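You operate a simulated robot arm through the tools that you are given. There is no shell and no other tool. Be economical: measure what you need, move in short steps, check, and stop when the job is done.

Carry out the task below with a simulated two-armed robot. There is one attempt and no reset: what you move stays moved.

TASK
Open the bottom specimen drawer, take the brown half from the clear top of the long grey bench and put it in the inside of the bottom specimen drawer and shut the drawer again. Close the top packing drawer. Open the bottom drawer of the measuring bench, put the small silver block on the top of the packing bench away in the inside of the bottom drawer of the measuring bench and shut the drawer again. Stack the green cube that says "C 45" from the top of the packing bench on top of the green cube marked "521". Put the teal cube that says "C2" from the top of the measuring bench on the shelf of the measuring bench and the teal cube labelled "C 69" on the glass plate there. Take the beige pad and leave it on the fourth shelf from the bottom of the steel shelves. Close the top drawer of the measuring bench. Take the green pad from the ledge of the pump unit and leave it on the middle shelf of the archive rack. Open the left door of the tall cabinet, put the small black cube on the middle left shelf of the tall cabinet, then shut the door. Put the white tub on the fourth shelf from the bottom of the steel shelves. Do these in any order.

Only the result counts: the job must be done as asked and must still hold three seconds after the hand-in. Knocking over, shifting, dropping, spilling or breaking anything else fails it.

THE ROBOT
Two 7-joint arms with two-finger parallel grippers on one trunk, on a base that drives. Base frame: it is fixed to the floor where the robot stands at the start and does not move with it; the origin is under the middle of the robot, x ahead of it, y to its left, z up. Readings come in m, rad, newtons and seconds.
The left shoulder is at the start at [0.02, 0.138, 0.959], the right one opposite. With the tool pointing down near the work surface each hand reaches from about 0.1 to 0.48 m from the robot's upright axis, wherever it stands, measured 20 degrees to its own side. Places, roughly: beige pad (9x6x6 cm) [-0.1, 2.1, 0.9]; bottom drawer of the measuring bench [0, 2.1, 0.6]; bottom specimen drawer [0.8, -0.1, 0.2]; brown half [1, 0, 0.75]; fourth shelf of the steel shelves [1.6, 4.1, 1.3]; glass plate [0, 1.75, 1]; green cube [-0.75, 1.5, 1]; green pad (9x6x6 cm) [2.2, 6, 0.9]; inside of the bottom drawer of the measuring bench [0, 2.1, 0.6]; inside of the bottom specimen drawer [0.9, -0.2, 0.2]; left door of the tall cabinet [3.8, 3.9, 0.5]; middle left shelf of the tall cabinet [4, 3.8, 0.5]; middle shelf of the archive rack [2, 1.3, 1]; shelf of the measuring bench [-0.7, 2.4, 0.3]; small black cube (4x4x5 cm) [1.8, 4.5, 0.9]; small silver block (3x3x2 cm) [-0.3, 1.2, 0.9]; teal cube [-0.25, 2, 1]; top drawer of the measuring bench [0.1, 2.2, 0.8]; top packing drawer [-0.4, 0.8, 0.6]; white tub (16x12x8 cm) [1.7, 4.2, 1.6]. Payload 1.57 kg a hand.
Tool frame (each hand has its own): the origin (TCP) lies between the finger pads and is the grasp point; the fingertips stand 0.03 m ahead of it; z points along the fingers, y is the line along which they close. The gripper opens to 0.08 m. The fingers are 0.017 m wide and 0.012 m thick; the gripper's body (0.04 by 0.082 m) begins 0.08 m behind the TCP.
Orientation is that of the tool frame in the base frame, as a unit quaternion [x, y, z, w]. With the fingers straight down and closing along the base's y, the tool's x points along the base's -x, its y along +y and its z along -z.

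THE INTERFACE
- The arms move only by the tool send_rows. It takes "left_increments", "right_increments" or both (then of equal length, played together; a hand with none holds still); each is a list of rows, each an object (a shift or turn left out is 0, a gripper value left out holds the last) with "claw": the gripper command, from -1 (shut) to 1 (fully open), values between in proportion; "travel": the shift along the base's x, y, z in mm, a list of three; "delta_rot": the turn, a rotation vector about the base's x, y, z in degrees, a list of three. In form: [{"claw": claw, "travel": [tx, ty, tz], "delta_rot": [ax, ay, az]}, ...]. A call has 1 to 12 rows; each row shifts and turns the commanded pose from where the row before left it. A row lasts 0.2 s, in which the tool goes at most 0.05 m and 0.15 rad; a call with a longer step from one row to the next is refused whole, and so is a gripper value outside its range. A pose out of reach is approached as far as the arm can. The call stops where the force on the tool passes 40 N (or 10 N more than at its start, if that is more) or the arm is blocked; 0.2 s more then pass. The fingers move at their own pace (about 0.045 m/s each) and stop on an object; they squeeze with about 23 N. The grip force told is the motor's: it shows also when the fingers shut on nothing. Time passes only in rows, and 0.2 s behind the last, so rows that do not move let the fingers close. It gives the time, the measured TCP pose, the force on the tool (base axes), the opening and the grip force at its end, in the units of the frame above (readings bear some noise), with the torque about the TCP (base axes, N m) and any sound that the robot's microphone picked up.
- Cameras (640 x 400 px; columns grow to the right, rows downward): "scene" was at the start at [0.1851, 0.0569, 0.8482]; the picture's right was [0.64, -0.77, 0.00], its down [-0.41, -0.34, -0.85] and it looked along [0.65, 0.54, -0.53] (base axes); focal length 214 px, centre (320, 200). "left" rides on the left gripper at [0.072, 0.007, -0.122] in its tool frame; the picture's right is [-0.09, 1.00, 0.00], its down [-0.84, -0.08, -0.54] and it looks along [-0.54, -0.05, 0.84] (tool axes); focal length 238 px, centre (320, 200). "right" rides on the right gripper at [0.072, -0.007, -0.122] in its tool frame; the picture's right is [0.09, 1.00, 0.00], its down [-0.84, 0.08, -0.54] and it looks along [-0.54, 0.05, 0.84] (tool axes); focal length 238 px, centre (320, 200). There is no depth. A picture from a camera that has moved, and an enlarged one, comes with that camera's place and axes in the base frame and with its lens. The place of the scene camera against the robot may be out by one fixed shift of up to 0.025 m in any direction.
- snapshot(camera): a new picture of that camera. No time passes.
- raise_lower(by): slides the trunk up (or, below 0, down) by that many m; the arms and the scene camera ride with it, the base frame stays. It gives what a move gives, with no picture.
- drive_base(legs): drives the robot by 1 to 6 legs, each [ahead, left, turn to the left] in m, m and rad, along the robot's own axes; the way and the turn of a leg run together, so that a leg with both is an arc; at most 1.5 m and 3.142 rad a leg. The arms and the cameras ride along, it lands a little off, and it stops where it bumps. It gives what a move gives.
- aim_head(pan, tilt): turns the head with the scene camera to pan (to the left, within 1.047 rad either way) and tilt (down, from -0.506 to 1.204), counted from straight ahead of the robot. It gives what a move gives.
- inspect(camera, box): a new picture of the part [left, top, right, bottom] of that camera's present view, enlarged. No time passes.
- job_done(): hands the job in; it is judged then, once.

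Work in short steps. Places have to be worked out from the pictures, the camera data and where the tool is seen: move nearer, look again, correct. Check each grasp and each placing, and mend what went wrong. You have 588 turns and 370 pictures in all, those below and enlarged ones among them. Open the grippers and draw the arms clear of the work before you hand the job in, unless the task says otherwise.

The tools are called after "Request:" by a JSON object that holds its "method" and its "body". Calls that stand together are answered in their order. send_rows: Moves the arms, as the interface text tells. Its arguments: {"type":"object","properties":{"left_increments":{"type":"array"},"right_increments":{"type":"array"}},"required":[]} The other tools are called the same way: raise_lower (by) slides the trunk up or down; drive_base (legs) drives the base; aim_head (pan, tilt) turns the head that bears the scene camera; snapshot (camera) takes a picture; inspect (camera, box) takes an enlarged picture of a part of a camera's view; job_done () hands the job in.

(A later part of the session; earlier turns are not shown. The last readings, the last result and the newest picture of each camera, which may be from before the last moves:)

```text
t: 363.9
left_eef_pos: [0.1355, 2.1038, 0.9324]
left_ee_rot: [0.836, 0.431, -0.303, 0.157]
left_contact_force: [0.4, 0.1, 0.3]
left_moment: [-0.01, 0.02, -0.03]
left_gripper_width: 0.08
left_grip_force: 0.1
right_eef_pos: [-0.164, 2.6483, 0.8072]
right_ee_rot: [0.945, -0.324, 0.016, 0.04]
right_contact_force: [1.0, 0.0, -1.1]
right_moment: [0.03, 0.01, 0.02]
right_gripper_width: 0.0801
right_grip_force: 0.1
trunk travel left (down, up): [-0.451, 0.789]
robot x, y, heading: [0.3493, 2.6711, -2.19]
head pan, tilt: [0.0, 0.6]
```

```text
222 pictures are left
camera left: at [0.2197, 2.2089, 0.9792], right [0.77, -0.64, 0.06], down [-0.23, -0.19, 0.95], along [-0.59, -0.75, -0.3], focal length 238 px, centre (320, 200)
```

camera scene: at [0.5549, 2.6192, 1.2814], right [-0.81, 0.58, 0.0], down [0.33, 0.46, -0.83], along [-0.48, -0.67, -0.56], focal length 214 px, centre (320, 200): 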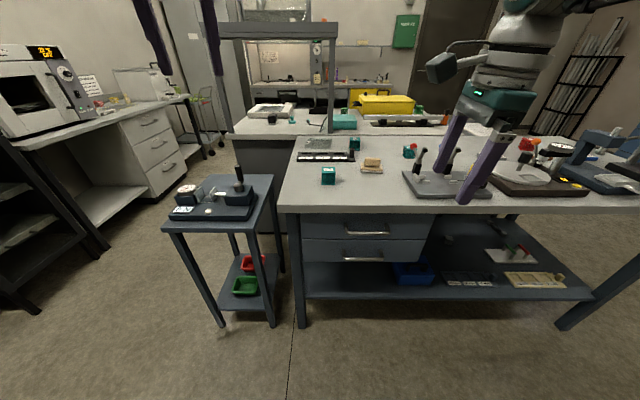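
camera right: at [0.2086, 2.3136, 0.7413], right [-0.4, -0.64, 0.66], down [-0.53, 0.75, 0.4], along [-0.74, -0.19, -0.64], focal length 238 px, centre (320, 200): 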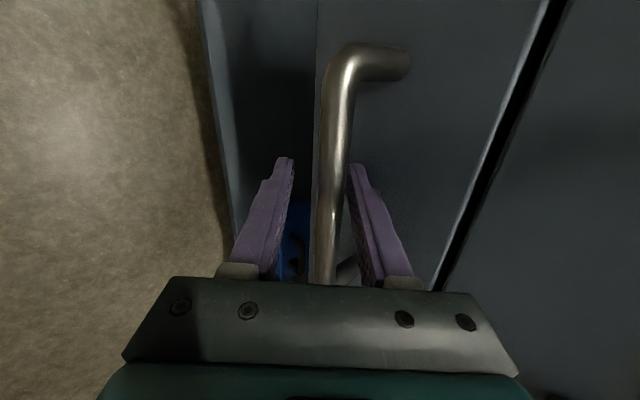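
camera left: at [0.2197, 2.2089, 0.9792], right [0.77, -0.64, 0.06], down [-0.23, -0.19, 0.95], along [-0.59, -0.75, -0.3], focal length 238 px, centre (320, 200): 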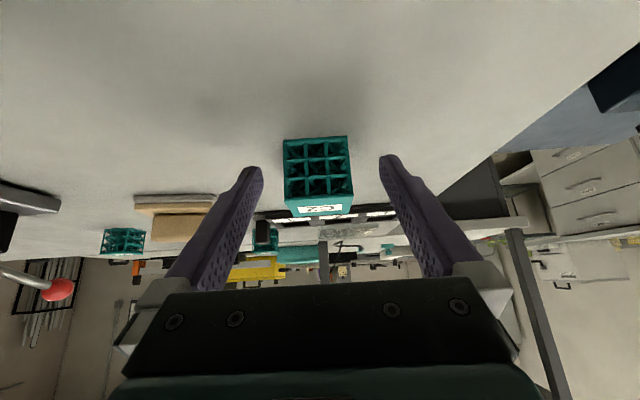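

Laterally centred. Forward 6 cm, down 2.5 cm, then close.

Request:
{"method": "drive_base", "body": {"legs": [[0.058, 0, 0]]}}

Request:
{"method": "raise_lower", "body": {"by": -0.022}}

Request:
{"method": "snapshot", "body": {"camera": "left"}}

```text
t: 364.9
left_eef_pos: [0.0989, 2.055, 0.9326]
left_ee_rot: [0.836, 0.429, -0.304, 0.157]
left_contact_force: [-0.2, -0.9, -0.1]
left_moment: [-0.01, 0.0, 0.0]
left_gripper_width: 0.0799
left_grip_force: 0.0
right_eef_pos: [-0.1983, 2.6004, 0.8071]
right_ee_rot: [0.944, -0.326, 0.017, 0.04]
right_contact_force: [-0.7, 0.3, 0.2]
right_moment: [0.01, -0.03, 0.02]
right_gripper_width: 0.08
right_grip_force: 0.1
trunk travel left (down, up): [-0.451, 0.789]
robot x, y, heading: [0.3156, 2.6215, -2.195]
head pan, tilt: [0.0, 0.6]
```

```text
t: 365.5
left_eef_pos: [0.1003, 2.0558, 0.9113]
left_ee_rot: [0.836, 0.429, -0.305, 0.156]
left_contact_force: [-0.5, 0.8, -0.1]
left_moment: [-0.05, 0.05, 0.02]
left_gripper_width: 0.0803
left_grip_force: 0.1
right_eef_pos: [-0.1987, 2.6008, 0.7853]
right_ee_rot: [0.944, -0.326, 0.016, 0.04]
right_contact_force: [-0.4, -0.2, -0.2]
right_moment: [-0.01, 0.03, -0.01]
right_gripper_width: 0.0801
right_grip_force: 0.0
trunk travel left (down, up): [-0.429, 0.811]
robot x, y, heading: [0.3149, 2.618, -2.194]
head pan, tilt: [0.0, 0.6]
```

```text
221 pictures are left
camera left: at [0.184, 2.1605, 0.9571], right [0.77, -0.64, 0.06], down [-0.23, -0.19, 0.95], along [-0.6, -0.75, -0.3], focal length 238 px, centre (320, 200)
```

left: 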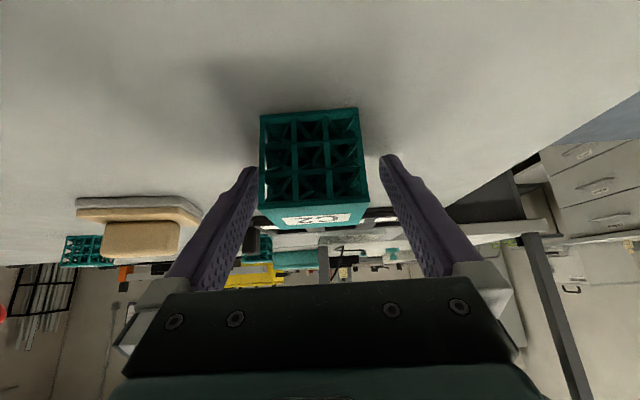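

The cube is 6 cm wide; its centre is 3 cm further. I advance and close.

Request:
{"method": "send_rows", "body": {"left_increments": [{"travel": [-4, 2, 0]}, {"travel": [-9, -12, 0]}, {"travel": [-6, -8, 0]}]}}

Request:
{"method": "send_rows", "body": {"left_increments": [{"claw": -1}, {"claw": -1}, {"claw": -1}]}}

```text
t: 366.3
left_eef_pos: [0.079, 2.037, 0.911]
left_ee_rot: [0.836, 0.43, -0.304, 0.156]
left_contact_force: [0.3, 0.6, -0.9]
left_moment: [0.01, 0.01, -0.01]
left_gripper_width: 0.08
left_grip_force: 0.0
right_eef_pos: [-0.1987, 2.5997, 0.7848]
right_ee_rot: [0.944, -0.327, 0.017, 0.039]
right_contact_force: [0.3, -0.7, 0.2]
right_moment: [-0.02, 0.01, -0.04]
right_gripper_width: 0.0798
right_grip_force: 0.0
trunk travel left (down, up): [-0.429, 0.811]
robot x, y, heading: [0.3143, 2.623, -2.192]
head pan, tilt: [0.0, 0.6]
```

```text
t: 367.1
left_eef_pos: [0.082, 2.0381, 0.9109]
left_ee_rot: [0.836, 0.429, -0.304, 0.156]
left_contact_force: [0.5, 0.1, 1.0]
left_moment: [0.02, 0.02, -0.04]
left_gripper_width: 0.0493
left_grip_force: 23.4
right_eef_pos: [-0.1982, 2.6, 0.7858]
right_ee_rot: [0.944, -0.327, 0.017, 0.04]
right_contact_force: [0.1, -0.5, -0.5]
right_moment: [0.01, 0.02, -0.01]
right_gripper_width: 0.0801
right_grip_force: 0.0
trunk travel left (down, up): [-0.429, 0.811]
robot x, y, heading: [0.3141, 2.6233, -2.19]
head pan, tilt: [0.0, 0.6]
```

C 2 held (49 mm). I lift, back off, then lower in front of the bench toward the low shelf (z≈0.31, edge d≈1.88).

Request:
{"method": "raise_lower", "body": {"by": 0.06}}

Request:
{"method": "drive_base", "body": {"legs": [[-0.38, 0, 0]]}}

Request:
{"method": "raise_lower", "body": {"by": -0.4}}

Request:
{"method": "raise_lower", "body": {"by": -0.06}}

Request:
{"method": "send_rows", "body": {"left_increments": [{"travel": [6, 8, -25]}, {"travel": [6, 8, -25]}, {"travel": [6, 8, -25]}, {"travel": [6, 8, -25]}, {"travel": [6, 8, -25]}]}}

Request:
{"method": "snapshot", "body": {"camera": "left"}}

Request:
{"method": "snapshot", "body": {"camera": "scene"}}

```text
t: 368.1
left_eef_pos: [0.0812, 2.0382, 0.9691]
left_ee_rot: [0.836, 0.43, -0.303, 0.156]
left_contact_force: [0.5, 0.3, -0.5]
left_moment: [-0.05, 0.03, -0.03]
left_gripper_width: 0.0495
left_grip_force: 23.1
right_eef_pos: [-0.198, 2.601, 0.8459]
right_ee_rot: [0.944, -0.326, 0.016, 0.041]
right_contact_force: [-0.6, 0.8, 0.0]
right_moment: [0.0, -0.03, 0.01]
right_gripper_width: 0.0801
right_grip_force: 0.2
trunk travel left (down, up): [-0.489, 0.751]
robot x, y, heading: [0.3169, 2.6221, -2.192]
head pan, tilt: [0.0, 0.6]
```

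```text
t: 370.6
left_eef_pos: [0.3075, 2.3444, 0.9713]
left_ee_rot: [0.833, 0.434, -0.304, 0.158]
left_contact_force: [0.3, 0.5, 0.1]
left_moment: [0.0, -0.01, 0.01]
left_gripper_width: 0.0495
left_grip_force: 22.9
right_eef_pos: [0.0213, 2.905, 0.8455]
right_ee_rot: [0.946, -0.321, 0.018, 0.039]
right_contact_force: [-0.4, -0.1, 0.7]
right_moment: [-0.01, 0.01, -0.01]
right_gripper_width: 0.0802
right_grip_force: 0.0
trunk travel left (down, up): [-0.489, 0.751]
robot x, y, heading: [0.5307, 2.9313, -2.184]
head pan, tilt: [0.0, 0.6]
```

```text
t: 374.4
left_eef_pos: [0.3079, 2.3455, 0.5703]
left_ee_rot: [0.834, 0.434, -0.303, 0.159]
left_contact_force: [0.0, 0.4, -0.7]
left_moment: [-0.03, -0.03, 0.0]
left_gripper_width: 0.0492
left_grip_force: 23.2
right_eef_pos: [0.0218, 2.9055, 0.4469]
right_ee_rot: [0.946, -0.321, 0.017, 0.039]
right_contact_force: [0.0, 0.1, 0.5]
right_moment: [-0.01, 0.0, 0.03]
right_gripper_width: 0.08
right_grip_force: 0.0
trunk travel left (down, up): [-0.089, 1.151]
robot x, y, heading: [0.5343, 2.9303, -2.183]
head pan, tilt: [0.0, 0.6]
```

```text
t: 375.4
left_eef_pos: [0.307, 2.3451, 0.51]
left_ee_rot: [0.833, 0.434, -0.304, 0.158]
left_contact_force: [-0.5, -0.2, -1.0]
left_moment: [-0.02, 0.01, -0.01]
left_gripper_width: 0.0494
left_grip_force: 22.8
right_eef_pos: [0.0232, 2.9062, 0.3855]
right_ee_rot: [0.946, -0.321, 0.017, 0.04]
right_contact_force: [0.3, -0.1, -0.5]
right_moment: [0.01, 0.02, -0.01]
right_gripper_width: 0.08
right_grip_force: 0.0
trunk travel left (down, up): [-0.029, 1.211]
robot x, y, heading: [0.5369, 2.9303, -2.182]
head pan, tilt: [0.0, 0.6]
```

```text
t: 376.6
left_eef_pos: [0.3402, 2.3841, 0.3857]
left_ee_rot: [0.833, 0.434, -0.305, 0.158]
left_contact_force: [0.2, 0.7, -0.7]
left_moment: [-0.01, -0.02, 0.01]
left_gripper_width: 0.0496
left_grip_force: 22.8
right_eef_pos: [0.0211, 2.9056, 0.3841]
right_ee_rot: [0.946, -0.321, 0.017, 0.04]
right_contact_force: [1.4, 0.1, 0.0]
right_moment: [0.0, -0.01, 0.0]
right_gripper_width: 0.08
right_grip_force: 0.0
trunk travel left (down, up): [-0.029, 1.211]
robot x, y, heading: [0.5378, 2.9324, -2.184]
head pan, tilt: [0.0, 0.6]
```

```text
220 pictures are left
camera left: at [0.423, 2.49, 0.4314], right [0.78, -0.63, 0.06], down [-0.23, -0.19, 0.95], along [-0.59, -0.75, -0.3], focal length 238 px, centre (320, 200)
```

left: 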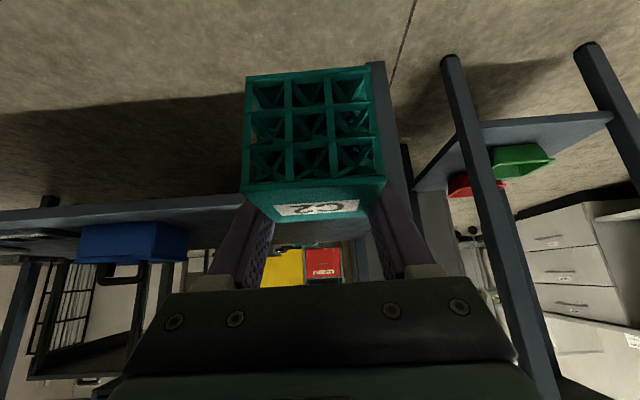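

```text
219 pictures are left
camera scene: at [0.4428, 2.7774, 0.5393], right [-0.82, 0.58, 0.0], down [0.33, 0.46, -0.82], along [-0.47, -0.67, -0.57], focal length 214 px, centre (320, 200)
```

scene: 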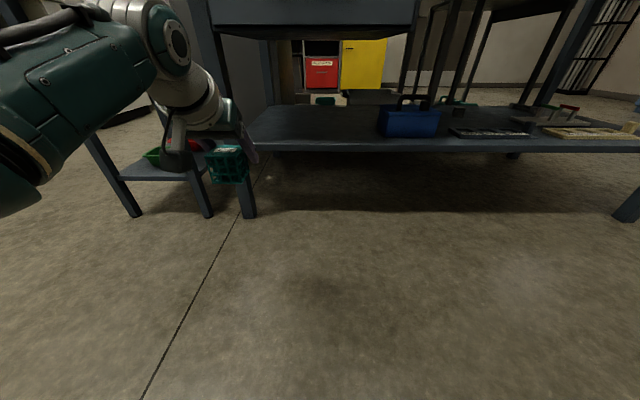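

The shelf's left bay is empty. I shift right 0.13 m and drive forward to bring the cube over the shelf.

Request:
{"method": "drive_base", "body": {"legs": [[0, -0.13, 0], [0.32, 0, 0]]}}

Request:
{"method": "snapshot", "body": {"camera": "scene"}}

Request:
{"method": "snapshot", "body": {"camera": "left"}}

```text
t: 379.6
left_eef_pos: [0.0544, 2.1971, 0.3857]
left_ee_rot: [0.833, 0.435, -0.303, 0.158]
left_contact_force: [-0.1, 0.1, -0.4]
left_moment: [-0.07, 0.04, 0.03]
left_gripper_width: 0.0495
left_grip_force: 22.9
right_eef_pos: [-0.265, 2.7196, 0.3857]
right_ee_rot: [0.947, -0.32, 0.018, 0.039]
right_contact_force: [0.0, -0.2, 0.5]
right_moment: [0.03, 0.02, 0.02]
right_gripper_width: 0.08
right_grip_force: 0.0
trunk travel left (down, up): [-0.029, 1.211]
robot x, y, heading: [0.2448, 2.7463, -2.177]
head pan, tilt: [0.0, 0.6]
```

```text
218 pictures are left
camera scene: at [0.1553, 2.5912, 0.5392], right [-0.82, 0.57, 0.0], down [0.32, 0.46, -0.82], along [-0.47, -0.68, -0.57], focal length 214 px, centre (320, 200)
```

scene: 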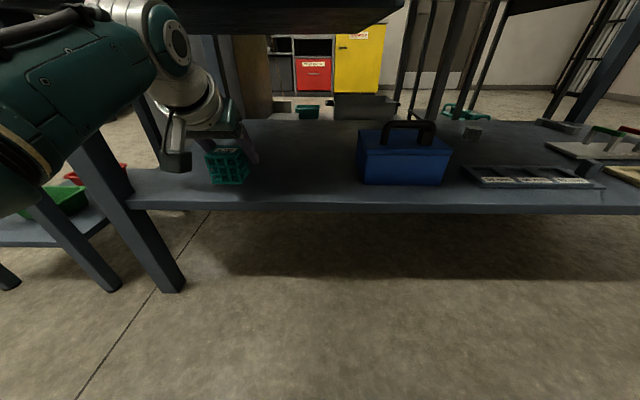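

```text
217 pictures are left
camera left: at [0.1363, 2.3038, 0.431], right [0.78, -0.63, 0.06], down [-0.23, -0.2, 0.95], along [-0.59, -0.75, -0.3], focal length 238 px, centre (320, 200)
```

left: 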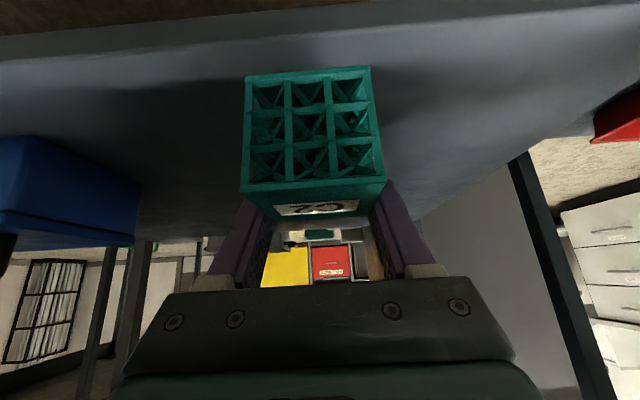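

The cube is over the shelf. I lower until contact.

Request:
{"method": "send_rows", "body": {"left_increments": [{"travel": [-4, -5, -10]}, {"travel": [0, 0, -10]}, {"travel": [0, 0, -8]}, {"travel": [0, 0, -6]}]}}

Request:
{"method": "inspect", "body": {"camera": "scene", "box": [120, 100, 300, 220]}}

```text
t: 380.6
left_eef_pos: [0.0504, 2.1918, 0.3492]
left_ee_rot: [0.833, 0.435, -0.302, 0.158]
left_contact_force: [-0.7, -0.3, -1.0]
left_moment: [-0.04, 0.0, -0.01]
left_gripper_width: 0.0494
left_grip_force: 22.9
right_eef_pos: [-0.2668, 2.7168, 0.3856]
right_ee_rot: [0.947, -0.319, 0.017, 0.04]
right_contact_force: [-0.9, 0.4, -0.5]
right_moment: [0.02, 0.0, -0.01]
right_gripper_width: 0.0798
right_grip_force: 0.1
trunk travel left (down, up): [-0.029, 1.211]
robot x, y, heading: [0.2461, 2.7455, -2.179]
head pan, tilt: [0.0, 0.6]
```

```text
3.33 times, centred on (210, 160) of scene
camera zoom: at [0.1543, 2.59, 0.5394], right [-0.82, 0.57, 0.0], down [0.32, 0.46, -0.82], along [-0.47, -0.68, -0.57], focal length 715 px, centre (687, 333)
```

zoom: 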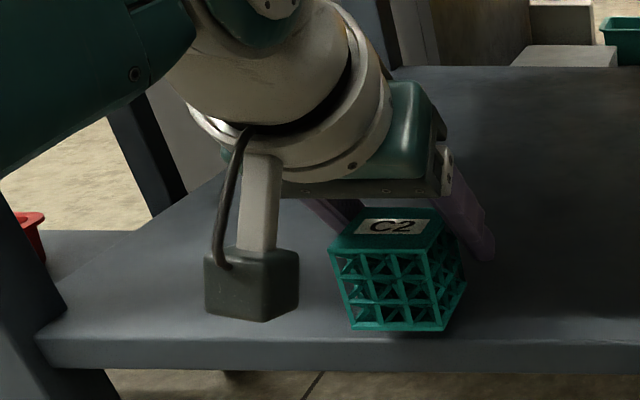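

Request:
{"method": "send_rows", "body": {"left_increments": [{"travel": [-2, -3, -5]}, {"travel": [0, 0, -5]}, {"travel": [0, 0, -5]}, {"travel": [0, 0, -4]}]}}

Request:
{"method": "inspect", "body": {"camera": "scene", "box": [120, 100, 300, 220]}}

```text
t: 381.6
left_eef_pos: [0.0455, 2.1897, 0.3335]
left_ee_rot: [0.833, 0.435, -0.303, 0.158]
left_contact_force: [0.9, -0.6, -1.2]
left_moment: [-0.04, 0.01, 0.01]
left_gripper_width: 0.0492
left_grip_force: 23.3
right_eef_pos: [-0.2665, 2.7162, 0.3862]
right_ee_rot: [0.946, -0.32, 0.017, 0.041]
right_contact_force: [0.5, 0.3, 0.1]
right_moment: [-0.01, -0.03, 0.04]
right_gripper_width: 0.08
right_grip_force: 0.0
trunk travel left (down, up): [-0.029, 1.211]
robot x, y, heading: [0.2445, 2.7413, -2.174]
head pan, tilt: [0.0, 0.6]
```

```text
3.33 times, centred on (210, 160) of scene
camera zoom: at [0.1543, 2.5899, 0.5394], right [-0.82, 0.57, 0.0], down [0.32, 0.46, -0.83], along [-0.47, -0.68, -0.56], focal length 715 px, centre (687, 333)
```

zoom: 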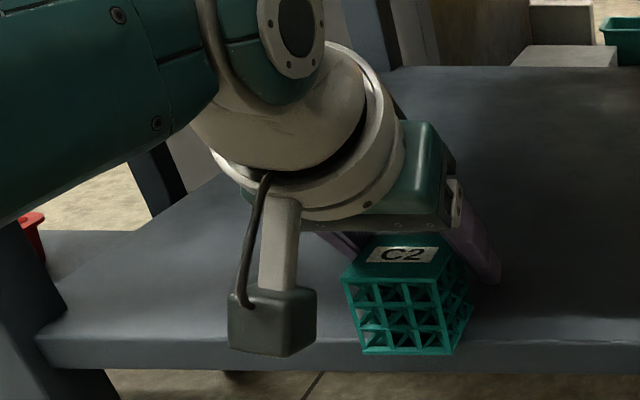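

No contact yet, and the cube seems close to the shelf's front edge. I check with the left camera.

Request:
{"method": "snapshot", "body": {"camera": "left"}}

```text
214 pictures are left
camera left: at [0.1296, 2.2955, 0.3785], right [0.78, -0.63, 0.06], down [-0.23, -0.2, 0.95], along [-0.59, -0.75, -0.3], focal length 238 px, centre (320, 200)
```

left: 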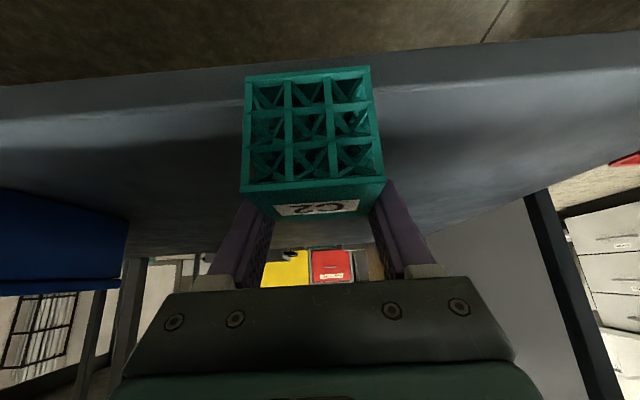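

The cube's near face would overhang the shelf edge by ~1 cm. I move in 6 cm first.

Request:
{"method": "send_rows", "body": {"left_increments": [{"travel": [0, 0, 8]}]}}

Request:
{"method": "drive_base", "body": {"legs": [[0.06, 0, 0]]}}

Request:
{"method": "send_rows", "body": {"left_increments": [{"travel": [0, 0, -8]}, {"travel": [0, 0, -6]}, {"travel": [0, 0, -6]}, {"travel": [0, 0, -5]}, {"travel": [0, 0, -5]}]}}

Request:
{"method": "inspect", "body": {"camera": "scene", "box": [120, 100, 300, 220]}}

```text
t: 382.0
left_eef_pos: [0.0463, 2.1898, 0.3398]
left_ee_rot: [0.833, 0.434, -0.304, 0.158]
left_contact_force: [0.6, 0.3, -1.3]
left_moment: [0.0, -0.01, -0.03]
left_gripper_width: 0.0491
left_grip_force: 22.9
right_eef_pos: [-0.2662, 2.7169, 0.3862]
right_ee_rot: [0.947, -0.32, 0.016, 0.04]
right_contact_force: [0.1, 0.0, -0.5]
right_moment: [0.01, 0.0, -0.02]
right_gripper_width: 0.0799
right_grip_force: 0.0
trunk travel left (down, up): [-0.029, 1.211]
robot x, y, heading: [0.2463, 2.7428, -2.184]
head pan, tilt: [0.0, 0.6]
```

```text
t: 383.0
left_eef_pos: [0.017, 2.1438, 0.337]
left_ee_rot: [0.833, 0.437, -0.301, 0.158]
left_contact_force: [-0.1, 0.6, -0.9]
left_moment: [-0.05, -0.01, 0.03]
left_gripper_width: 0.0494
left_grip_force: 23.3
right_eef_pos: [-0.2979, 2.6723, 0.3845]
right_ee_rot: [0.947, -0.319, 0.017, 0.038]
right_contact_force: [0.1, 0.4, -0.2]
right_moment: [-0.04, 0.04, -0.02]
right_gripper_width: 0.08
right_grip_force: 0.1
trunk travel left (down, up): [-0.029, 1.211]
robot x, y, heading: [0.2092, 2.6905, -2.18]
head pan, tilt: [0.0, 0.6]
```

```text
t: 383.9
left_eef_pos: [0.0092, 2.1332, 0.3281]
left_ee_rot: [0.829, 0.432, -0.314, 0.163]
left_contact_force: [1.7, 0.2, 8.2]
left_moment: [0.49, -0.34, -0.17]
left_gripper_width: 0.0496
left_grip_force: 23.5
right_eef_pos: [-0.2999, 2.6664, 0.386]
right_ee_rot: [0.947, -0.32, 0.018, 0.04]
right_contact_force: [-0.1, 0.6, -0.9]
right_moment: [-0.03, 0.01, 0.0]
right_gripper_width: 0.0799
right_grip_force: 0.1
trunk travel left (down, up): [-0.029, 1.211]
robot x, y, heading: [0.2116, 2.6948, -2.177]
head pan, tilt: [0.0, 0.6]
stopped in row 4 (left hand): the force on the tool passed its limit at 50 N (the readings are from after the stop); the commanded pose is now the measured one
```

```text
3.33 times, centred on (210, 160) of scene
camera zoom: at [0.1204, 2.5392, 0.5392], right [-0.82, 0.57, 0.0], down [0.32, 0.46, -0.83], along [-0.47, -0.68, -0.56], focal length 715 px, centre (687, 333)
```

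zoom: 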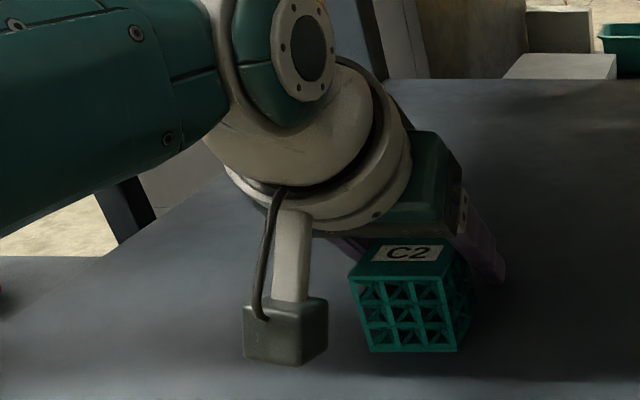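

Contact (the camera box also nears the shelf). The cube sits practically on the shelf; I release gently and withdraw back and up.

Request:
{"method": "send_rows", "body": {"left_increments": [{"travel": [0, 0, 1]}, {"claw": 0.0}, {"claw": 0.4}, {"claw": 0.8}, {"claw": 0.8}]}}

Request:
{"method": "inspect", "body": {"camera": "scene", "box": [120, 100, 300, 220]}}

```text
t: 385.1
left_eef_pos: [0.0034, 2.1378, 0.3288]
left_ee_rot: [0.829, 0.434, -0.314, 0.162]
left_contact_force: [-5.3, 7.1, 12.4]
left_moment: [-0.18, -0.09, -0.02]
left_gripper_width: 0.065
left_grip_force: 0.1
right_eef_pos: [-0.3041, 2.6678, 0.3865]
right_ee_rot: [0.947, -0.32, 0.016, 0.04]
right_contact_force: [0.3, 0.3, 0.3]
right_moment: [0.02, -0.02, 0.0]
right_gripper_width: 0.0801
right_grip_force: 0.0
trunk travel left (down, up): [-0.029, 1.211]
robot x, y, heading: [0.2101, 2.6971, -2.184]
head pan, tilt: [0.0, 0.6]
```

```text
3.33 times, centred on (210, 160) of scene
camera zoom: at [0.1174, 2.5411, 0.5396], right [-0.82, 0.57, 0.0], down [0.32, 0.46, -0.83], along [-0.47, -0.68, -0.56], focal length 715 px, centre (687, 333)
```

zoom: 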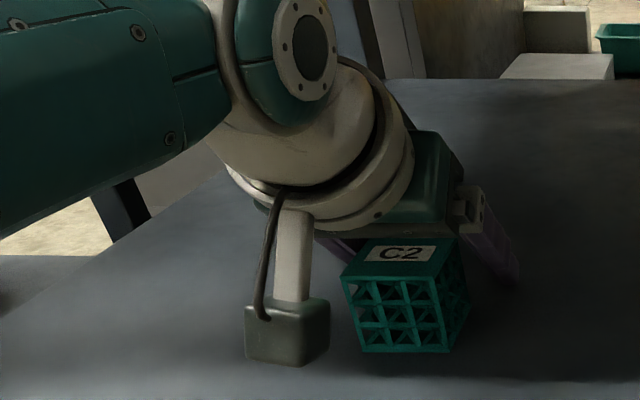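

C 2 stands. I open fully and retreat along the tool axis.

Request:
{"method": "send_rows", "body": {"left_increments": [{"claw": 1}, {"claw": 1}, {"travel": [7, 10, 15]}, {"travel": [9, 13, 19]}, {"travel": [12, 17, 20]}]}}

Request:
{"method": "drive_base", "body": {"legs": [[-0.4, 0, 0]]}}

Request:
{"method": "snapshot", "body": {"camera": "scene"}}

```text
t: 386.3
left_eef_pos: [0.0371, 2.1764, 0.3808]
left_ee_rot: [0.83, 0.433, -0.311, 0.162]
left_contact_force: [0.7, -0.2, 0.2]
left_moment: [-0.01, -0.01, 0.01]
left_gripper_width: 0.0799
left_grip_force: 0.1
right_eef_pos: [-0.299, 2.6678, 0.3851]
right_ee_rot: [0.947, -0.319, 0.017, 0.039]
right_contact_force: [0.7, 0.1, 0.2]
right_moment: [-0.01, 0.01, 0.03]
right_gripper_width: 0.08
right_grip_force: 0.0
trunk travel left (down, up): [-0.029, 1.211]
robot x, y, heading: [0.2107, 2.695, -2.179]
head pan, tilt: [0.0, 0.6]
```

```text
t: 388.8
left_eef_pos: [0.2639, 2.502, 0.3833]
left_ee_rot: [0.83, 0.434, -0.312, 0.163]
left_contact_force: [-0.4, -0.2, 0.0]
left_moment: [0.0, -0.01, 0.01]
left_gripper_width: 0.0798
left_grip_force: 0.0
right_eef_pos: [-0.0729, 2.994, 0.3865]
right_ee_rot: [0.947, -0.319, 0.017, 0.041]
right_contact_force: [-0.2, -0.9, -1.2]
right_moment: [0.03, 0.01, -0.04]
right_gripper_width: 0.08
right_grip_force: 0.1
trunk travel left (down, up): [-0.029, 1.211]
robot x, y, heading: [0.4372, 3.0233, -2.177]
head pan, tilt: [0.0, 0.6]
```

```text
211 pictures are left
camera scene: at [0.3471, 2.8663, 0.5396], right [-0.82, 0.57, 0.0], down [0.32, 0.46, -0.83], along [-0.47, -0.68, -0.56], focal length 214 px, centre (320, 200)
```

scene: 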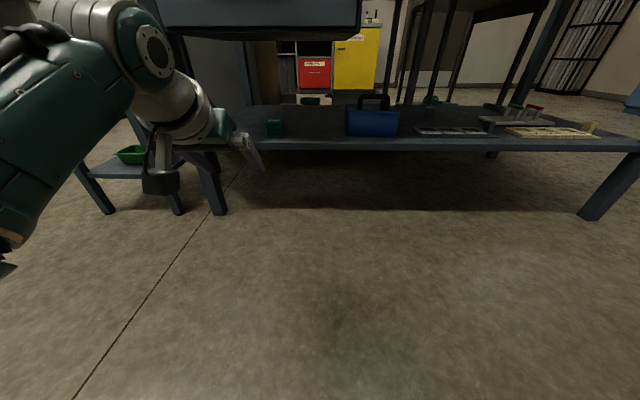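

C 2 is on the shelf. Next the beige pad with the left hand (same pitched pose). I raise the trunk and look.

Request:
{"method": "raise_lower", "body": {"by": 0.4}}

Request:
{"method": "raise_lower", "body": {"by": 0.2}}

Request:
{"method": "send_rows", "body": {"left_increments": [{"travel": [-6, -8, 25]}, {"travel": [-6, -8, 25]}, {"travel": [-6, -8, 25]}, {"travel": [-6, -8, 25]}]}}

Request:
{"method": "snapshot", "body": {"camera": "left"}}

Request:
{"method": "snapshot", "body": {"camera": "scene"}}

```text
t: 392.6
left_eef_pos: [0.264, 2.5037, 0.7806]
left_ee_rot: [0.83, 0.433, -0.312, 0.162]
left_contact_force: [-0.1, -0.4, 0.4]
left_moment: [-0.01, 0.01, 0.01]
left_gripper_width: 0.08
left_grip_force: 0.0
right_eef_pos: [-0.0727, 2.9937, 0.786]
right_ee_rot: [0.947, -0.319, 0.017, 0.039]
right_contact_force: [-0.3, 0.3, -0.3]
right_moment: [0.03, -0.01, 0.02]
right_gripper_width: 0.0801
right_grip_force: 0.0
trunk travel left (down, up): [-0.429, 0.811]
robot x, y, heading: [0.4392, 3.0178, -2.178]
head pan, tilt: [0.0, 0.6]
```

```text
t: 394.8
left_eef_pos: [0.2652, 2.5037, 0.9823]
left_ee_rot: [0.83, 0.433, -0.312, 0.162]
left_contact_force: [0.4, -0.3, 0.3]
left_moment: [-0.04, -0.02, 0.0]
left_gripper_width: 0.08
left_grip_force: 0.0
right_eef_pos: [-0.0725, 2.9941, 0.9856]
right_ee_rot: [0.947, -0.319, 0.017, 0.04]
right_contact_force: [0.5, -0.3, -0.4]
right_moment: [0.01, -0.02, -0.02]
right_gripper_width: 0.0802
right_grip_force: 0.1
trunk travel left (down, up): [-0.629, 0.611]
robot x, y, heading: [0.4388, 3.0249, -2.173]
head pan, tilt: [0.0, 0.6]
```

```text
t: 395.8
left_eef_pos: [0.2388, 2.4728, 1.0818]
left_ee_rot: [0.83, 0.434, -0.312, 0.162]
left_contact_force: [0.9, -0.6, 0.3]
left_moment: [0.03, -0.01, 0.04]
left_gripper_width: 0.08
left_grip_force: 0.0
right_eef_pos: [-0.0726, 2.9942, 0.9861]
right_ee_rot: [0.947, -0.318, 0.017, 0.04]
right_contact_force: [-0.6, 0.1, -0.5]
right_moment: [-0.03, 0.01, 0.02]
right_gripper_width: 0.0803
right_grip_force: 0.0
trunk travel left (down, up): [-0.629, 0.611]
robot x, y, heading: [0.4344, 3.0221, -2.174]
head pan, tilt: [0.0, 0.6]
```

```text
210 pictures are left
camera left: at [0.3224, 2.5786, 1.1246], right [0.78, -0.63, 0.06], down [-0.22, -0.18, 0.96], along [-0.59, -0.76, -0.28], focal length 238 px, centre (320, 200)
```

left: 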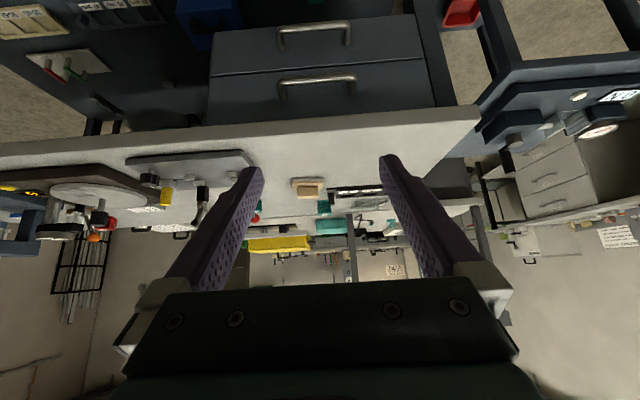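

```text
209 pictures are left
camera scene: at [0.3478, 2.8672, 1.1394], right [-0.82, 0.57, 0.0], down [0.32, 0.46, -0.83], along [-0.47, -0.68, -0.56], focal length 214 px, centre (320, 200)
```

scene: 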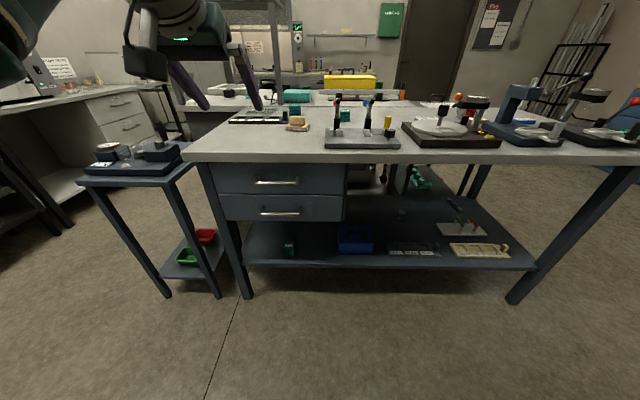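

The pad is at ≈(−0.086,2.093). I drive to it.

Request:
{"method": "drive_base", "body": {"legs": [[0.38, -0.05, -0.016]]}}

Request:
{"method": "raise_lower", "body": {"by": -0.1}}

Request:
{"method": "snapshot", "body": {"camera": "left"}}

```text
t: 398.2
left_eef_pos: [-0.0274, 2.1938, 1.082]
left_ee_rot: [0.833, 0.426, -0.313, 0.16]
left_contact_force: [1.0, 0.0, -0.3]
left_moment: [0.0, 0.0, -0.01]
left_gripper_width: 0.0797
left_grip_force: 0.0
right_eef_pos: [-0.3321, 2.7211, 0.9861]
right_ee_rot: [0.944, -0.327, 0.016, 0.04]
right_contact_force: [0.6, -0.4, -0.2]
right_moment: [-0.04, 0.02, 0.0]
right_gripper_width: 0.0801
right_grip_force: 0.1
trunk travel left (down, up): [-0.629, 0.611]
robot x, y, heading: [0.1794, 2.7417, -2.193]
head pan, tilt: [0.0, 0.6]
```

```text
t: 399.5
left_eef_pos: [-0.0287, 2.1937, 0.9814]
left_ee_rot: [0.833, 0.427, -0.313, 0.16]
left_contact_force: [-0.4, -0.5, -0.2]
left_moment: [-0.02, 0.02, 0.0]
left_gripper_width: 0.0798
left_grip_force: 0.0
right_eef_pos: [-0.3323, 2.7217, 0.8857]
right_ee_rot: [0.945, -0.326, 0.017, 0.039]
right_contact_force: [-0.9, -0.4, 0.1]
right_moment: [0.0, -0.01, 0.0]
right_gripper_width: 0.0802
right_grip_force: 0.1
trunk travel left (down, up): [-0.529, 0.711]
robot x, y, heading: [0.1802, 2.7429, -2.195]
head pan, tilt: [0.0, 0.6]
```

```text
208 pictures are left
camera left: at [0.0562, 2.2997, 1.0244], right [0.77, -0.64, 0.06], down [-0.22, -0.18, 0.96], along [-0.6, -0.75, -0.28], focal length 238 px, centre (320, 200)
```

left: 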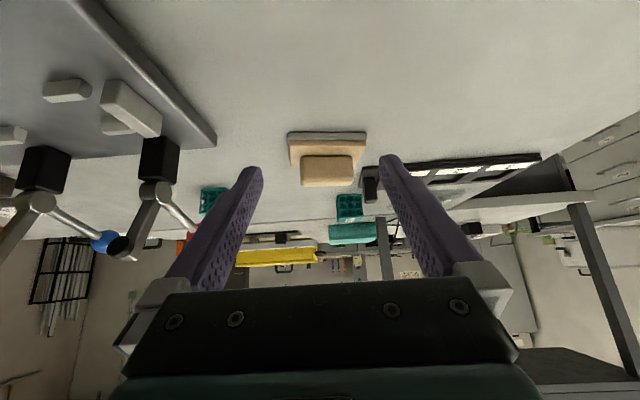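

Centred. Forward 12 cm, down 6.3 cm, then close on the pad's grip block.

Request:
{"method": "drive_base", "body": {"legs": [[0.12, 0, 0]]}}

Request:
{"method": "raise_lower", "body": {"by": -0.062}}

Request:
{"method": "snapshot", "body": {"camera": "left"}}

```text
t: 400.6
left_eef_pos: [-0.0802, 2.1228, 0.9799]
left_ee_rot: [0.833, 0.427, -0.313, 0.159]
left_contact_force: [0.0, -0.7, 0.1]
left_moment: [0.01, -0.04, 0.0]
left_gripper_width: 0.08
left_grip_force: 0.0
right_eef_pos: [-0.3801, 2.6551, 0.8865]
right_ee_rot: [0.945, -0.326, 0.023, 0.027]
right_contact_force: [13.2, 12.2, 13.9]
right_moment: [-0.25, -0.07, 0.3]
right_gripper_width: 0.0648
right_grip_force: 0.1
trunk travel left (down, up): [-0.529, 0.711]
robot x, y, heading: [0.1281, 2.6687, -2.192]
head pan, tilt: [0.0, 0.6]
stopped in leg 1: the force on the tool passed its limit at 54 N (the readings are from after the stop); the commanded pose is now the measured one
```

```text
t: 401.2
left_eef_pos: [-0.0809, 2.1239, 0.9598]
left_ee_rot: [0.833, 0.427, -0.313, 0.159]
left_contact_force: [0.2, -0.1, -0.4]
left_moment: [0.02, 0.01, 0.0]
left_gripper_width: 0.08
left_grip_force: 0.0
right_eef_pos: [-0.3811, 2.6565, 0.8708]
right_ee_rot: [0.944, -0.328, 0.019, 0.033]
right_contact_force: [15.2, 15.7, 24.3]
right_moment: [-0.55, 0.66, 0.11]
right_gripper_width: 0.0615
right_grip_force: 0.1
trunk travel left (down, up): [-0.51, 0.73]
robot x, y, heading: [0.1281, 2.668, -2.195]
head pan, tilt: [0.0, 0.6]
stopped: the force on the tool passed its limit at 67 N (the readings are from after the stop); the commanded pose is now the measured one
```

```text
207 pictures are left
camera left: at [0.0045, 2.2295, 1.0033], right [0.77, -0.64, 0.06], down [-0.22, -0.18, 0.96], along [-0.6, -0.75, -0.28], focal length 238 px, centre (320, 200)
```

left: 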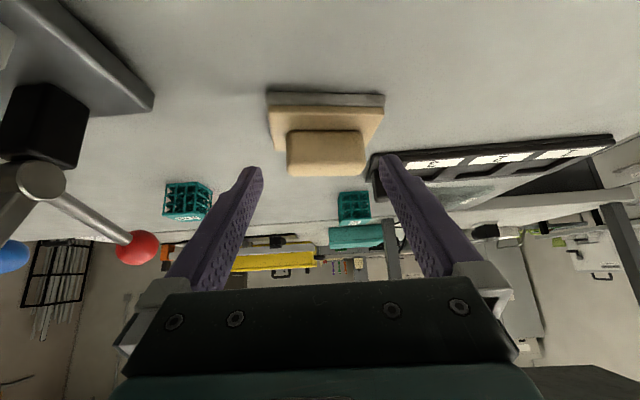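

The right fingers touched the bench edge. I back off 3 cm and pull the right hand back and up.

Request:
{"method": "drive_base", "body": {"legs": [[-0.03, 0, 0]]}}

Request:
{"method": "send_rows", "body": {"right_increments": [{"travel": [0, 0, 20]}, {"travel": [-10, 30, 20]}, {"travel": [0, 35, 20]}, {"travel": [10, 35, 0]}, {"travel": [10, 30, 0]}]}}

Request:
{"method": "aim_head", "body": {"pan": -0.6, "tilt": 0.5}}

Request:
{"method": "snapshot", "body": {"camera": "scene"}}

```text
t: 402.0
left_eef_pos: [-0.0626, 2.1464, 0.9626]
left_ee_rot: [0.833, 0.427, -0.314, 0.159]
left_contact_force: [-0.3, 0.2, 0.7]
left_moment: [-0.02, -0.04, 0.04]
left_gripper_width: 0.0801
left_grip_force: 0.0
right_eef_pos: [-0.3659, 2.6765, 0.8697]
right_ee_rot: [0.944, -0.326, 0.019, 0.036]
right_contact_force: [-0.3, 0.9, 0.3]
right_moment: [-0.04, 0.02, 0.03]
right_gripper_width: 0.0801
right_grip_force: 0.0
trunk travel left (down, up): [-0.51, 0.73]
robot x, y, heading: [0.1467, 2.6933, -2.196]
head pan, tilt: [0.0, 0.6]
```

```text
t: 403.2
left_eef_pos: [-0.0623, 2.1455, 0.9627]
left_ee_rot: [0.832, 0.427, -0.314, 0.162]
left_contact_force: [-0.5, 1.4, -1.1]
left_moment: [0.0, -0.03, -0.04]
left_gripper_width: 0.0801
left_grip_force: 0.0
right_eef_pos: [-0.3475, 2.7883, 0.9224]
right_ee_rot: [0.949, -0.311, 0.038, 0.045]
right_contact_force: [-0.6, -0.2, 0.1]
right_moment: [0.01, -0.02, 0.01]
right_gripper_width: 0.0801
right_grip_force: 0.1
trunk travel left (down, up): [-0.51, 0.73]
robot x, y, heading: [0.1454, 2.6946, -2.194]
head pan, tilt: [0.0, 0.6]
```

```text
t: 404.2
left_eef_pos: [-0.0631, 2.145, 0.9615]
left_ee_rot: [0.833, 0.427, -0.314, 0.16]
left_contact_force: [0.1, -0.1, 0.6]
left_moment: [-0.02, 0.01, -0.01]
left_gripper_width: 0.0803
left_grip_force: 0.1
right_eef_pos: [-0.3486, 2.7887, 0.9215]
right_ee_rot: [0.948, -0.312, 0.037, 0.045]
right_contact_force: [-0.3, -1.1, -0.3]
right_moment: [0.03, -0.01, 0.05]
right_gripper_width: 0.0799
right_grip_force: 0.0
trunk travel left (down, up): [-0.51, 0.73]
robot x, y, heading: [0.1444, 2.6917, -2.191]
head pan, tilt: [-0.6, 0.499]
```

```text
206 pictures are left
camera scene: at [0.0181, 2.5806, 1.0292], right [-0.34, 0.94, 0.0], down [0.45, 0.16, -0.88], along [-0.83, -0.3, -0.48], focal length 214 px, centre (320, 200)
```

scene: 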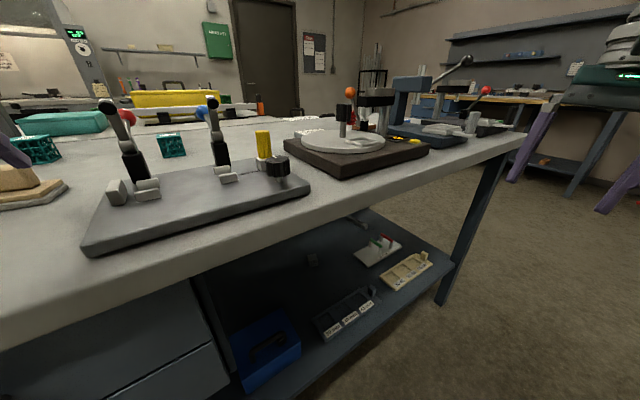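

All fine on the bench. I complete the approach to the pad.

Request:
{"method": "drive_base", "body": {"legs": [[0.065, 0, 0]]}}

Request:
{"method": "raise_lower", "body": {"by": -0.046}}

Request:
{"method": "snapshot", "body": {"camera": "left"}}

```text
t: 405.2
left_eef_pos: [-0.102, 2.0926, 0.9628]
left_ee_rot: [0.833, 0.427, -0.314, 0.159]
left_contact_force: [0.6, 0.2, -0.6]
left_moment: [0.03, -0.02, 0.03]
left_gripper_width: 0.0798
left_grip_force: 0.0
right_eef_pos: [-0.3869, 2.7353, 0.9222]
right_ee_rot: [0.949, -0.311, 0.037, 0.045]
right_contact_force: [-0.7, -1.2, -0.1]
right_moment: [0.02, -0.01, -0.02]
right_gripper_width: 0.0801
right_grip_force: 0.0
trunk travel left (down, up): [-0.51, 0.73]
robot x, y, heading: [0.11, 2.6386, -2.198]
head pan, tilt: [-0.6, 0.499]
```

```text
t: 406.1
left_eef_pos: [-0.1044, 2.0888, 0.925]
left_ee_rot: [0.83, 0.425, -0.322, 0.165]
left_contact_force: [5.0, 8.8, 39.1]
left_moment: [-0.33, 0.04, 0.01]
left_gripper_width: 0.0796
left_grip_force: 0.1
right_eef_pos: [-0.3866, 2.7303, 0.8769]
right_ee_rot: [0.949, -0.31, 0.04, 0.047]
right_contact_force: [0.2, 0.5, 0.3]
right_moment: [-0.01, -0.01, 0.0]
right_gripper_width: 0.0799
right_grip_force: 0.0
trunk travel left (down, up): [-0.464, 0.776]
robot x, y, heading: [0.1074, 2.643, -2.196]
head pan, tilt: [-0.6, 0.499]
```

```text
205 pictures are left
camera left: at [-0.0184, 2.1948, 0.9652], right [0.77, -0.64, 0.06], down [-0.21, -0.16, 0.96], along [-0.61, -0.75, -0.26], focal length 238 px, centre (320, 200)
```

left: 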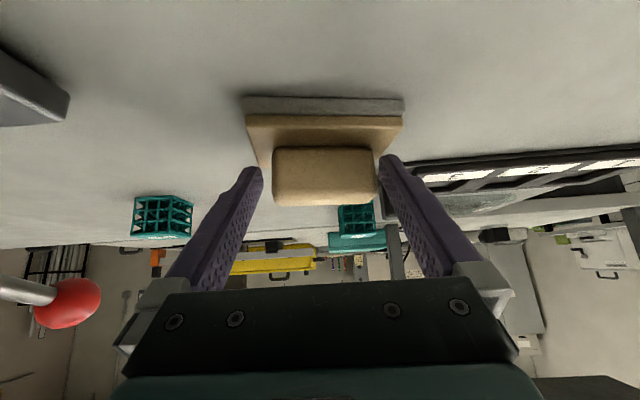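

Tips touch the pad's base plate. Raise 5 mm and close on the block.

Request:
{"method": "send_rows", "body": {"left_increments": [{"travel": [0, 0, 6]}, {"claw": -1}, {"claw": -1}, {"claw": -1}, {"claw": -1}]}}

Request:
{"method": "raise_lower", "body": {"by": 0.12}}

Request:
{"method": "snapshot", "body": {"camera": "left"}}

```text
t: 407.3
left_eef_pos: [-0.1006, 2.0883, 0.9253]
left_ee_rot: [0.832, 0.426, -0.316, 0.163]
left_contact_force: [3.3, -7.0, 18.4]
left_moment: [-0.18, 0.33, 0.11]
left_gripper_width: 0.0646
left_grip_force: 22.9
right_eef_pos: [-0.3859, 2.7296, 0.8755]
right_ee_rot: [0.949, -0.31, 0.039, 0.047]
right_contact_force: [0.3, 0.3, 0.3]
right_moment: [0.01, 0.01, 0.02]
right_gripper_width: 0.0803
right_grip_force: 0.1
trunk travel left (down, up): [-0.464, 0.776]
robot x, y, heading: [0.1076, 2.6352, -2.197]
head pan, tilt: [-0.6, 0.499]
```

```text
t: 408.8
left_eef_pos: [-0.1013, 2.0931, 1.0426]
left_ee_rot: [0.833, 0.427, -0.313, 0.16]
left_contact_force: [0.1, 0.0, -0.8]
left_moment: [0.0, 0.01, 0.01]
left_gripper_width: 0.0646
left_grip_force: 23.3
right_eef_pos: [-0.3857, 2.7334, 0.9956]
right_ee_rot: [0.949, -0.309, 0.042, 0.045]
right_contact_force: [0.0, -0.1, 0.2]
right_moment: [0.02, 0.0, 0.01]
right_gripper_width: 0.0801
right_grip_force: 0.0
trunk travel left (down, up): [-0.584, 0.656]
robot x, y, heading: [0.1072, 2.6387, -2.191]
head pan, tilt: [-0.6, 0.499]
```

```text
204 pictures are left
camera left: at [-0.0161, 2.1983, 1.0852], right [0.77, -0.64, 0.06], down [-0.22, -0.18, 0.96], along [-0.6, -0.75, -0.28], focal length 238 px, centre (320, 200)
```

left: 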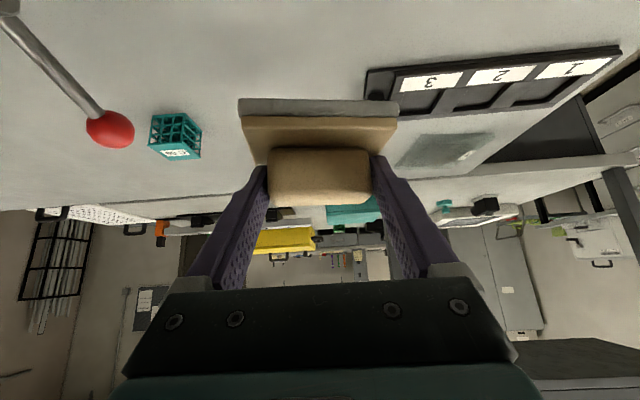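

Pad held. With it held left, I back off, retract the left hand a bit, and bring the right hand to the front for C 69 (vertical pick behind the lever).

Request:
{"method": "drive_base", "body": {"legs": [[-0.35, 0, 0]]}}

Request:
{"method": "raise_lower", "body": {"by": 0.1}}

Request:
{"method": "send_rows", "body": {"left_increments": [{"travel": [13, 14, 5]}, {"travel": [13, 14, 5]}, {"travel": [14, 14, 5]}, {"travel": [14, 14, 5]}, {"travel": [14, 14, 5]}, {"travel": [14, 14, 5]}, {}, {}, {}], "right_increments": [{"travel": [0, -42, 0]}, {"travel": [5, -42, 0]}, {"travel": [10, -42, 0]}, {"travel": [15, -42, 0]}, {"travel": [15, -42, 0]}, {"travel": [15, -42, 0]}, {"travel": [15, -42, 0]}, {"travel": [15, -38, 0]}, {"travel": [14, -38, 0]}]}}

Request:
{"method": "aim_head", "body": {"pan": 0, "tilt": 0.6}}

Request:
{"method": "snapshot", "body": {"camera": "scene"}}

```text
t: 411.1
left_eef_pos: [0.1068, 2.3749, 1.0429]
left_ee_rot: [0.832, 0.43, -0.313, 0.161]
left_contact_force: [1.8, 0.9, -0.4]
left_moment: [-0.03, 0.02, 0.02]
left_gripper_width: 0.0646
left_grip_force: 23.0
right_eef_pos: [-0.1842, 3.0137, 0.994]
right_ee_rot: [0.951, -0.304, 0.041, 0.046]
right_contact_force: [0.6, -1.1, -0.6]
right_moment: [-0.03, 0.0, 0.02]
right_gripper_width: 0.0801
right_grip_force: 0.0
trunk travel left (down, up): [-0.584, 0.656]
robot x, y, heading: [0.3082, 2.9236, -2.188]
head pan, tilt: [-0.6, 0.499]
```

```text
t: 412.4
left_eef_pos: [0.1063, 2.3739, 1.1426]
left_ee_rot: [0.831, 0.431, -0.312, 0.162]
left_contact_force: [0.1, 0.0, 0.4]
left_moment: [0.01, 0.02, -0.01]
left_gripper_width: 0.0642
left_grip_force: 23.2
right_eef_pos: [-0.1822, 3.0127, 1.0933]
right_ee_rot: [0.951, -0.304, 0.042, 0.045]
right_contact_force: [0.3, 0.1, 0.9]
right_moment: [0.04, -0.01, -0.01]
right_gripper_width: 0.0797
right_grip_force: 0.1
trunk travel left (down, up): [-0.684, 0.556]
robot x, y, heading: [0.3054, 2.9262, -2.189]
head pan, tilt: [-0.6, 0.499]
```

```text
t: 414.4
left_eef_pos: [0.1872, 2.4582, 1.1715]
left_ee_rot: [0.83, 0.431, -0.313, 0.163]
left_contact_force: [-0.3, -0.6, -0.4]
left_moment: [0.0, -0.03, 0.02]
left_gripper_width: 0.0645
left_grip_force: 23.0
right_eef_pos: [-0.0782, 2.6411, 1.0921]
right_ee_rot: [0.95, -0.305, 0.042, 0.045]
right_contact_force: [0.1, 0.5, -0.1]
right_moment: [0.01, -0.03, 0.01]
right_gripper_width: 0.08
right_grip_force: 0.1
trunk travel left (down, up): [-0.684, 0.556]
robot x, y, heading: [0.3082, 2.9193, -2.185]
head pan, tilt: [-0.6, 0.499]
```

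```text
t: 415.4
left_eef_pos: [0.1869, 2.4585, 1.1716]
left_ee_rot: [0.831, 0.431, -0.312, 0.162]
left_contact_force: [0.4, 0.6, 0.5]
left_moment: [0.02, -0.01, 0.02]
left_gripper_width: 0.0641
left_grip_force: 23.0
right_eef_pos: [-0.0798, 2.6413, 1.0899]
right_ee_rot: [0.951, -0.304, 0.041, 0.044]
right_contact_force: [-0.3, 0.3, 0.5]
right_moment: [0.01, 0.02, 0.03]
right_gripper_width: 0.0799
right_grip_force: 0.2
trunk travel left (down, up): [-0.684, 0.556]
robot x, y, heading: [0.3108, 2.922, -2.186]
head pan, tilt: [0.0, 0.6]
```

```text
203 pictures are left
camera scene: at [0.2174, 2.7695, 1.1941], right [-0.82, 0.58, 0.0], down [0.33, 0.46, -0.83], along [-0.48, -0.67, -0.56], focal length 214 px, centre (320, 200)
```

scene: 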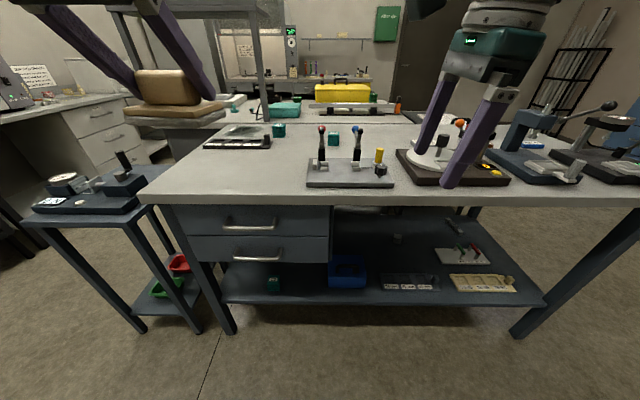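

I upright the right hand and test its forward reach in free air.

Request:
{"method": "send_rows", "body": {"right_increments": [{"delta_rot": [6.3, 2.9, 0]}, {"travel": [-12, -16, 0]}, {"travel": [-12, -16, 0]}, {"travel": [-12, -16, 0]}, {"travel": [-12, -16, 0]}, {"travel": [0, 0, -20]}, {"travel": [0, 0, -20]}]}}

```text
t: 417.0
left_eef_pos: [0.1874, 2.4595, 1.1695]
left_ee_rot: [0.831, 0.431, -0.312, 0.162]
left_contact_force: [-0.5, 0.3, -1.1]
left_moment: [0.01, -0.02, 0.01]
left_gripper_width: 0.0643
left_grip_force: 22.8
right_eef_pos: [-0.0972, 2.6242, 1.0528]
right_ee_rot: [0.952, -0.305, 0.001, 0.0]
right_contact_force: [-0.7, 0.4, -0.7]
right_moment: [0.0, 0.02, 0.01]
right_gripper_width: 0.0799
right_grip_force: 0.0
right hand out of reach, approached as far as the arm can: row 3, 4, 5
trunk travel left (down, up): [-0.684, 0.556]
robot x, y, heading: [0.3098, 2.9286, -2.186]
head pan, tilt: [0.0, 0.6]
```

Vertical reach is short by 5 cm. I turn the robot 0.6 rad left so the right shoulder leads, and set the right tool to bench-aligned yaw with 20° pitch, passing between the two levers.

Request:
{"method": "drive_base", "body": {"legs": [[0, 0, 0.6]]}}

Request:
{"method": "send_rows", "body": {"right_increments": [{"delta_rot": [0, 0, 8]}, {"delta_rot": [0, 0, 8]}, {"delta_rot": [0, 0, 8]}, {"delta_rot": [0, 0, 8]}, {"delta_rot": [0, 0, 8]}, {"delta_rot": [0, 0, 8]}, {"delta_rot": [0, 0, 7]}, {"delta_rot": [-5.4, 3.9, 0]}, {"delta_rot": [-5.4, 3.9, 0]}, {"delta_rot": [-5.4, 3.9, 0]}]}}

```text
t: 419.0
left_eef_pos: [0.4685, 2.4699, 1.1714]
left_ee_rot: [0.668, 0.656, -0.251, 0.245]
left_contact_force: [0.0, 0.1, 0.5]
left_moment: [0.02, -0.01, -0.02]
left_gripper_width: 0.064
left_grip_force: 23.0
right_eef_pos: [0.1403, 2.4483, 1.0524]
right_ee_rot: [1.0, -0.013, 0.001, 0.0]
right_contact_force: [-0.2, -0.1, 0.1]
right_moment: [-0.01, 0.01, -0.01]
right_gripper_width: 0.08
right_grip_force: 0.0
trunk travel left (down, up): [-0.684, 0.556]
robot x, y, heading: [0.313, 2.9239, -1.588]
head pan, tilt: [0.0, 0.6]
```

```text
t: 421.2
left_eef_pos: [0.4696, 2.4705, 1.1708]
left_ee_rot: [0.668, 0.655, -0.251, 0.246]
left_contact_force: [-0.1, -0.1, -0.8]
left_moment: [-0.04, 0.03, 0.0]
left_gripper_width: 0.064
left_grip_force: 23.0
right_eef_pos: [0.1464, 2.4009, 1.0483]
right_ee_rot: [0.879, 0.444, -0.154, 0.079]
right_contact_force: [0.1, 0.7, 0.4]
right_moment: [-0.01, -0.01, 0.0]
right_gripper_width: 0.0802
right_grip_force: 0.1
right hand out of reach, approached as far as the arm can: row 8, 9, 10
trunk travel left (down, up): [-0.684, 0.556]
robot x, y, heading: [0.3103, 2.9265, -1.593]
head pan, tilt: [0.0, 0.6]
```

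Request:
{"method": "send_rows", "body": {"right_increments": [{"travel": [-33, 3, 0]}, {"travel": [-33, 3, 0]}, {"travel": [-33, 3, 0]}, {"travel": [-33, 3, 0]}, {"travel": [-33, 3, 0]}, {"travel": [-33, 3, 0]}]}}

Request:
{"method": "snapshot", "body": {"camera": "right"}}

```text
t: 422.6
left_eef_pos: [0.4687, 2.4709, 1.1701]
left_ee_rot: [0.669, 0.655, -0.252, 0.245]
left_contact_force: [1.1, 0.1, -0.4]
left_moment: [-0.02, -0.01, 0.01]
left_gripper_width: 0.0638
left_grip_force: 23.3
right_eef_pos: [-0.0494, 2.408, 1.0444]
right_ee_rot: [0.879, 0.445, -0.154, 0.079]
right_contact_force: [-0.6, 0.1, 0.3]
right_moment: [-0.02, -0.01, 0.01]
right_gripper_width: 0.0802
right_grip_force: 0.0
right hand out of reach, approached as far as the arm can: row 1, 3, 6
trunk travel left (down, up): [-0.684, 0.556]
robot x, y, heading: [0.3118, 2.9268, -1.592]
head pan, tilt: [0.0, 0.6]
```

```text
202 pictures are left
camera right: at [0.0108, 2.4991, 1.1338], right [0.85, -0.52, -0.03], down [-0.3, -0.53, 0.79], along [-0.43, -0.67, -0.61], focal length 238 px, centre (320, 200)
```

right: 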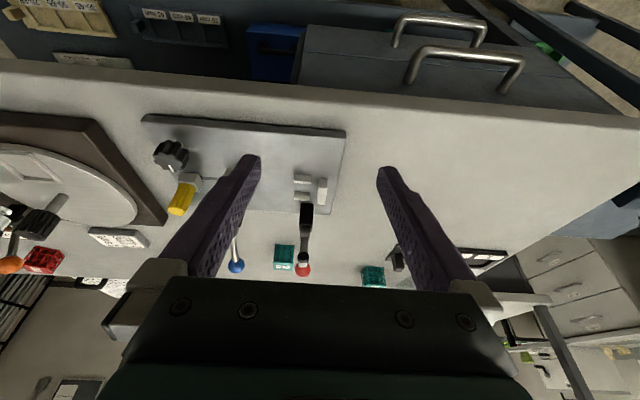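

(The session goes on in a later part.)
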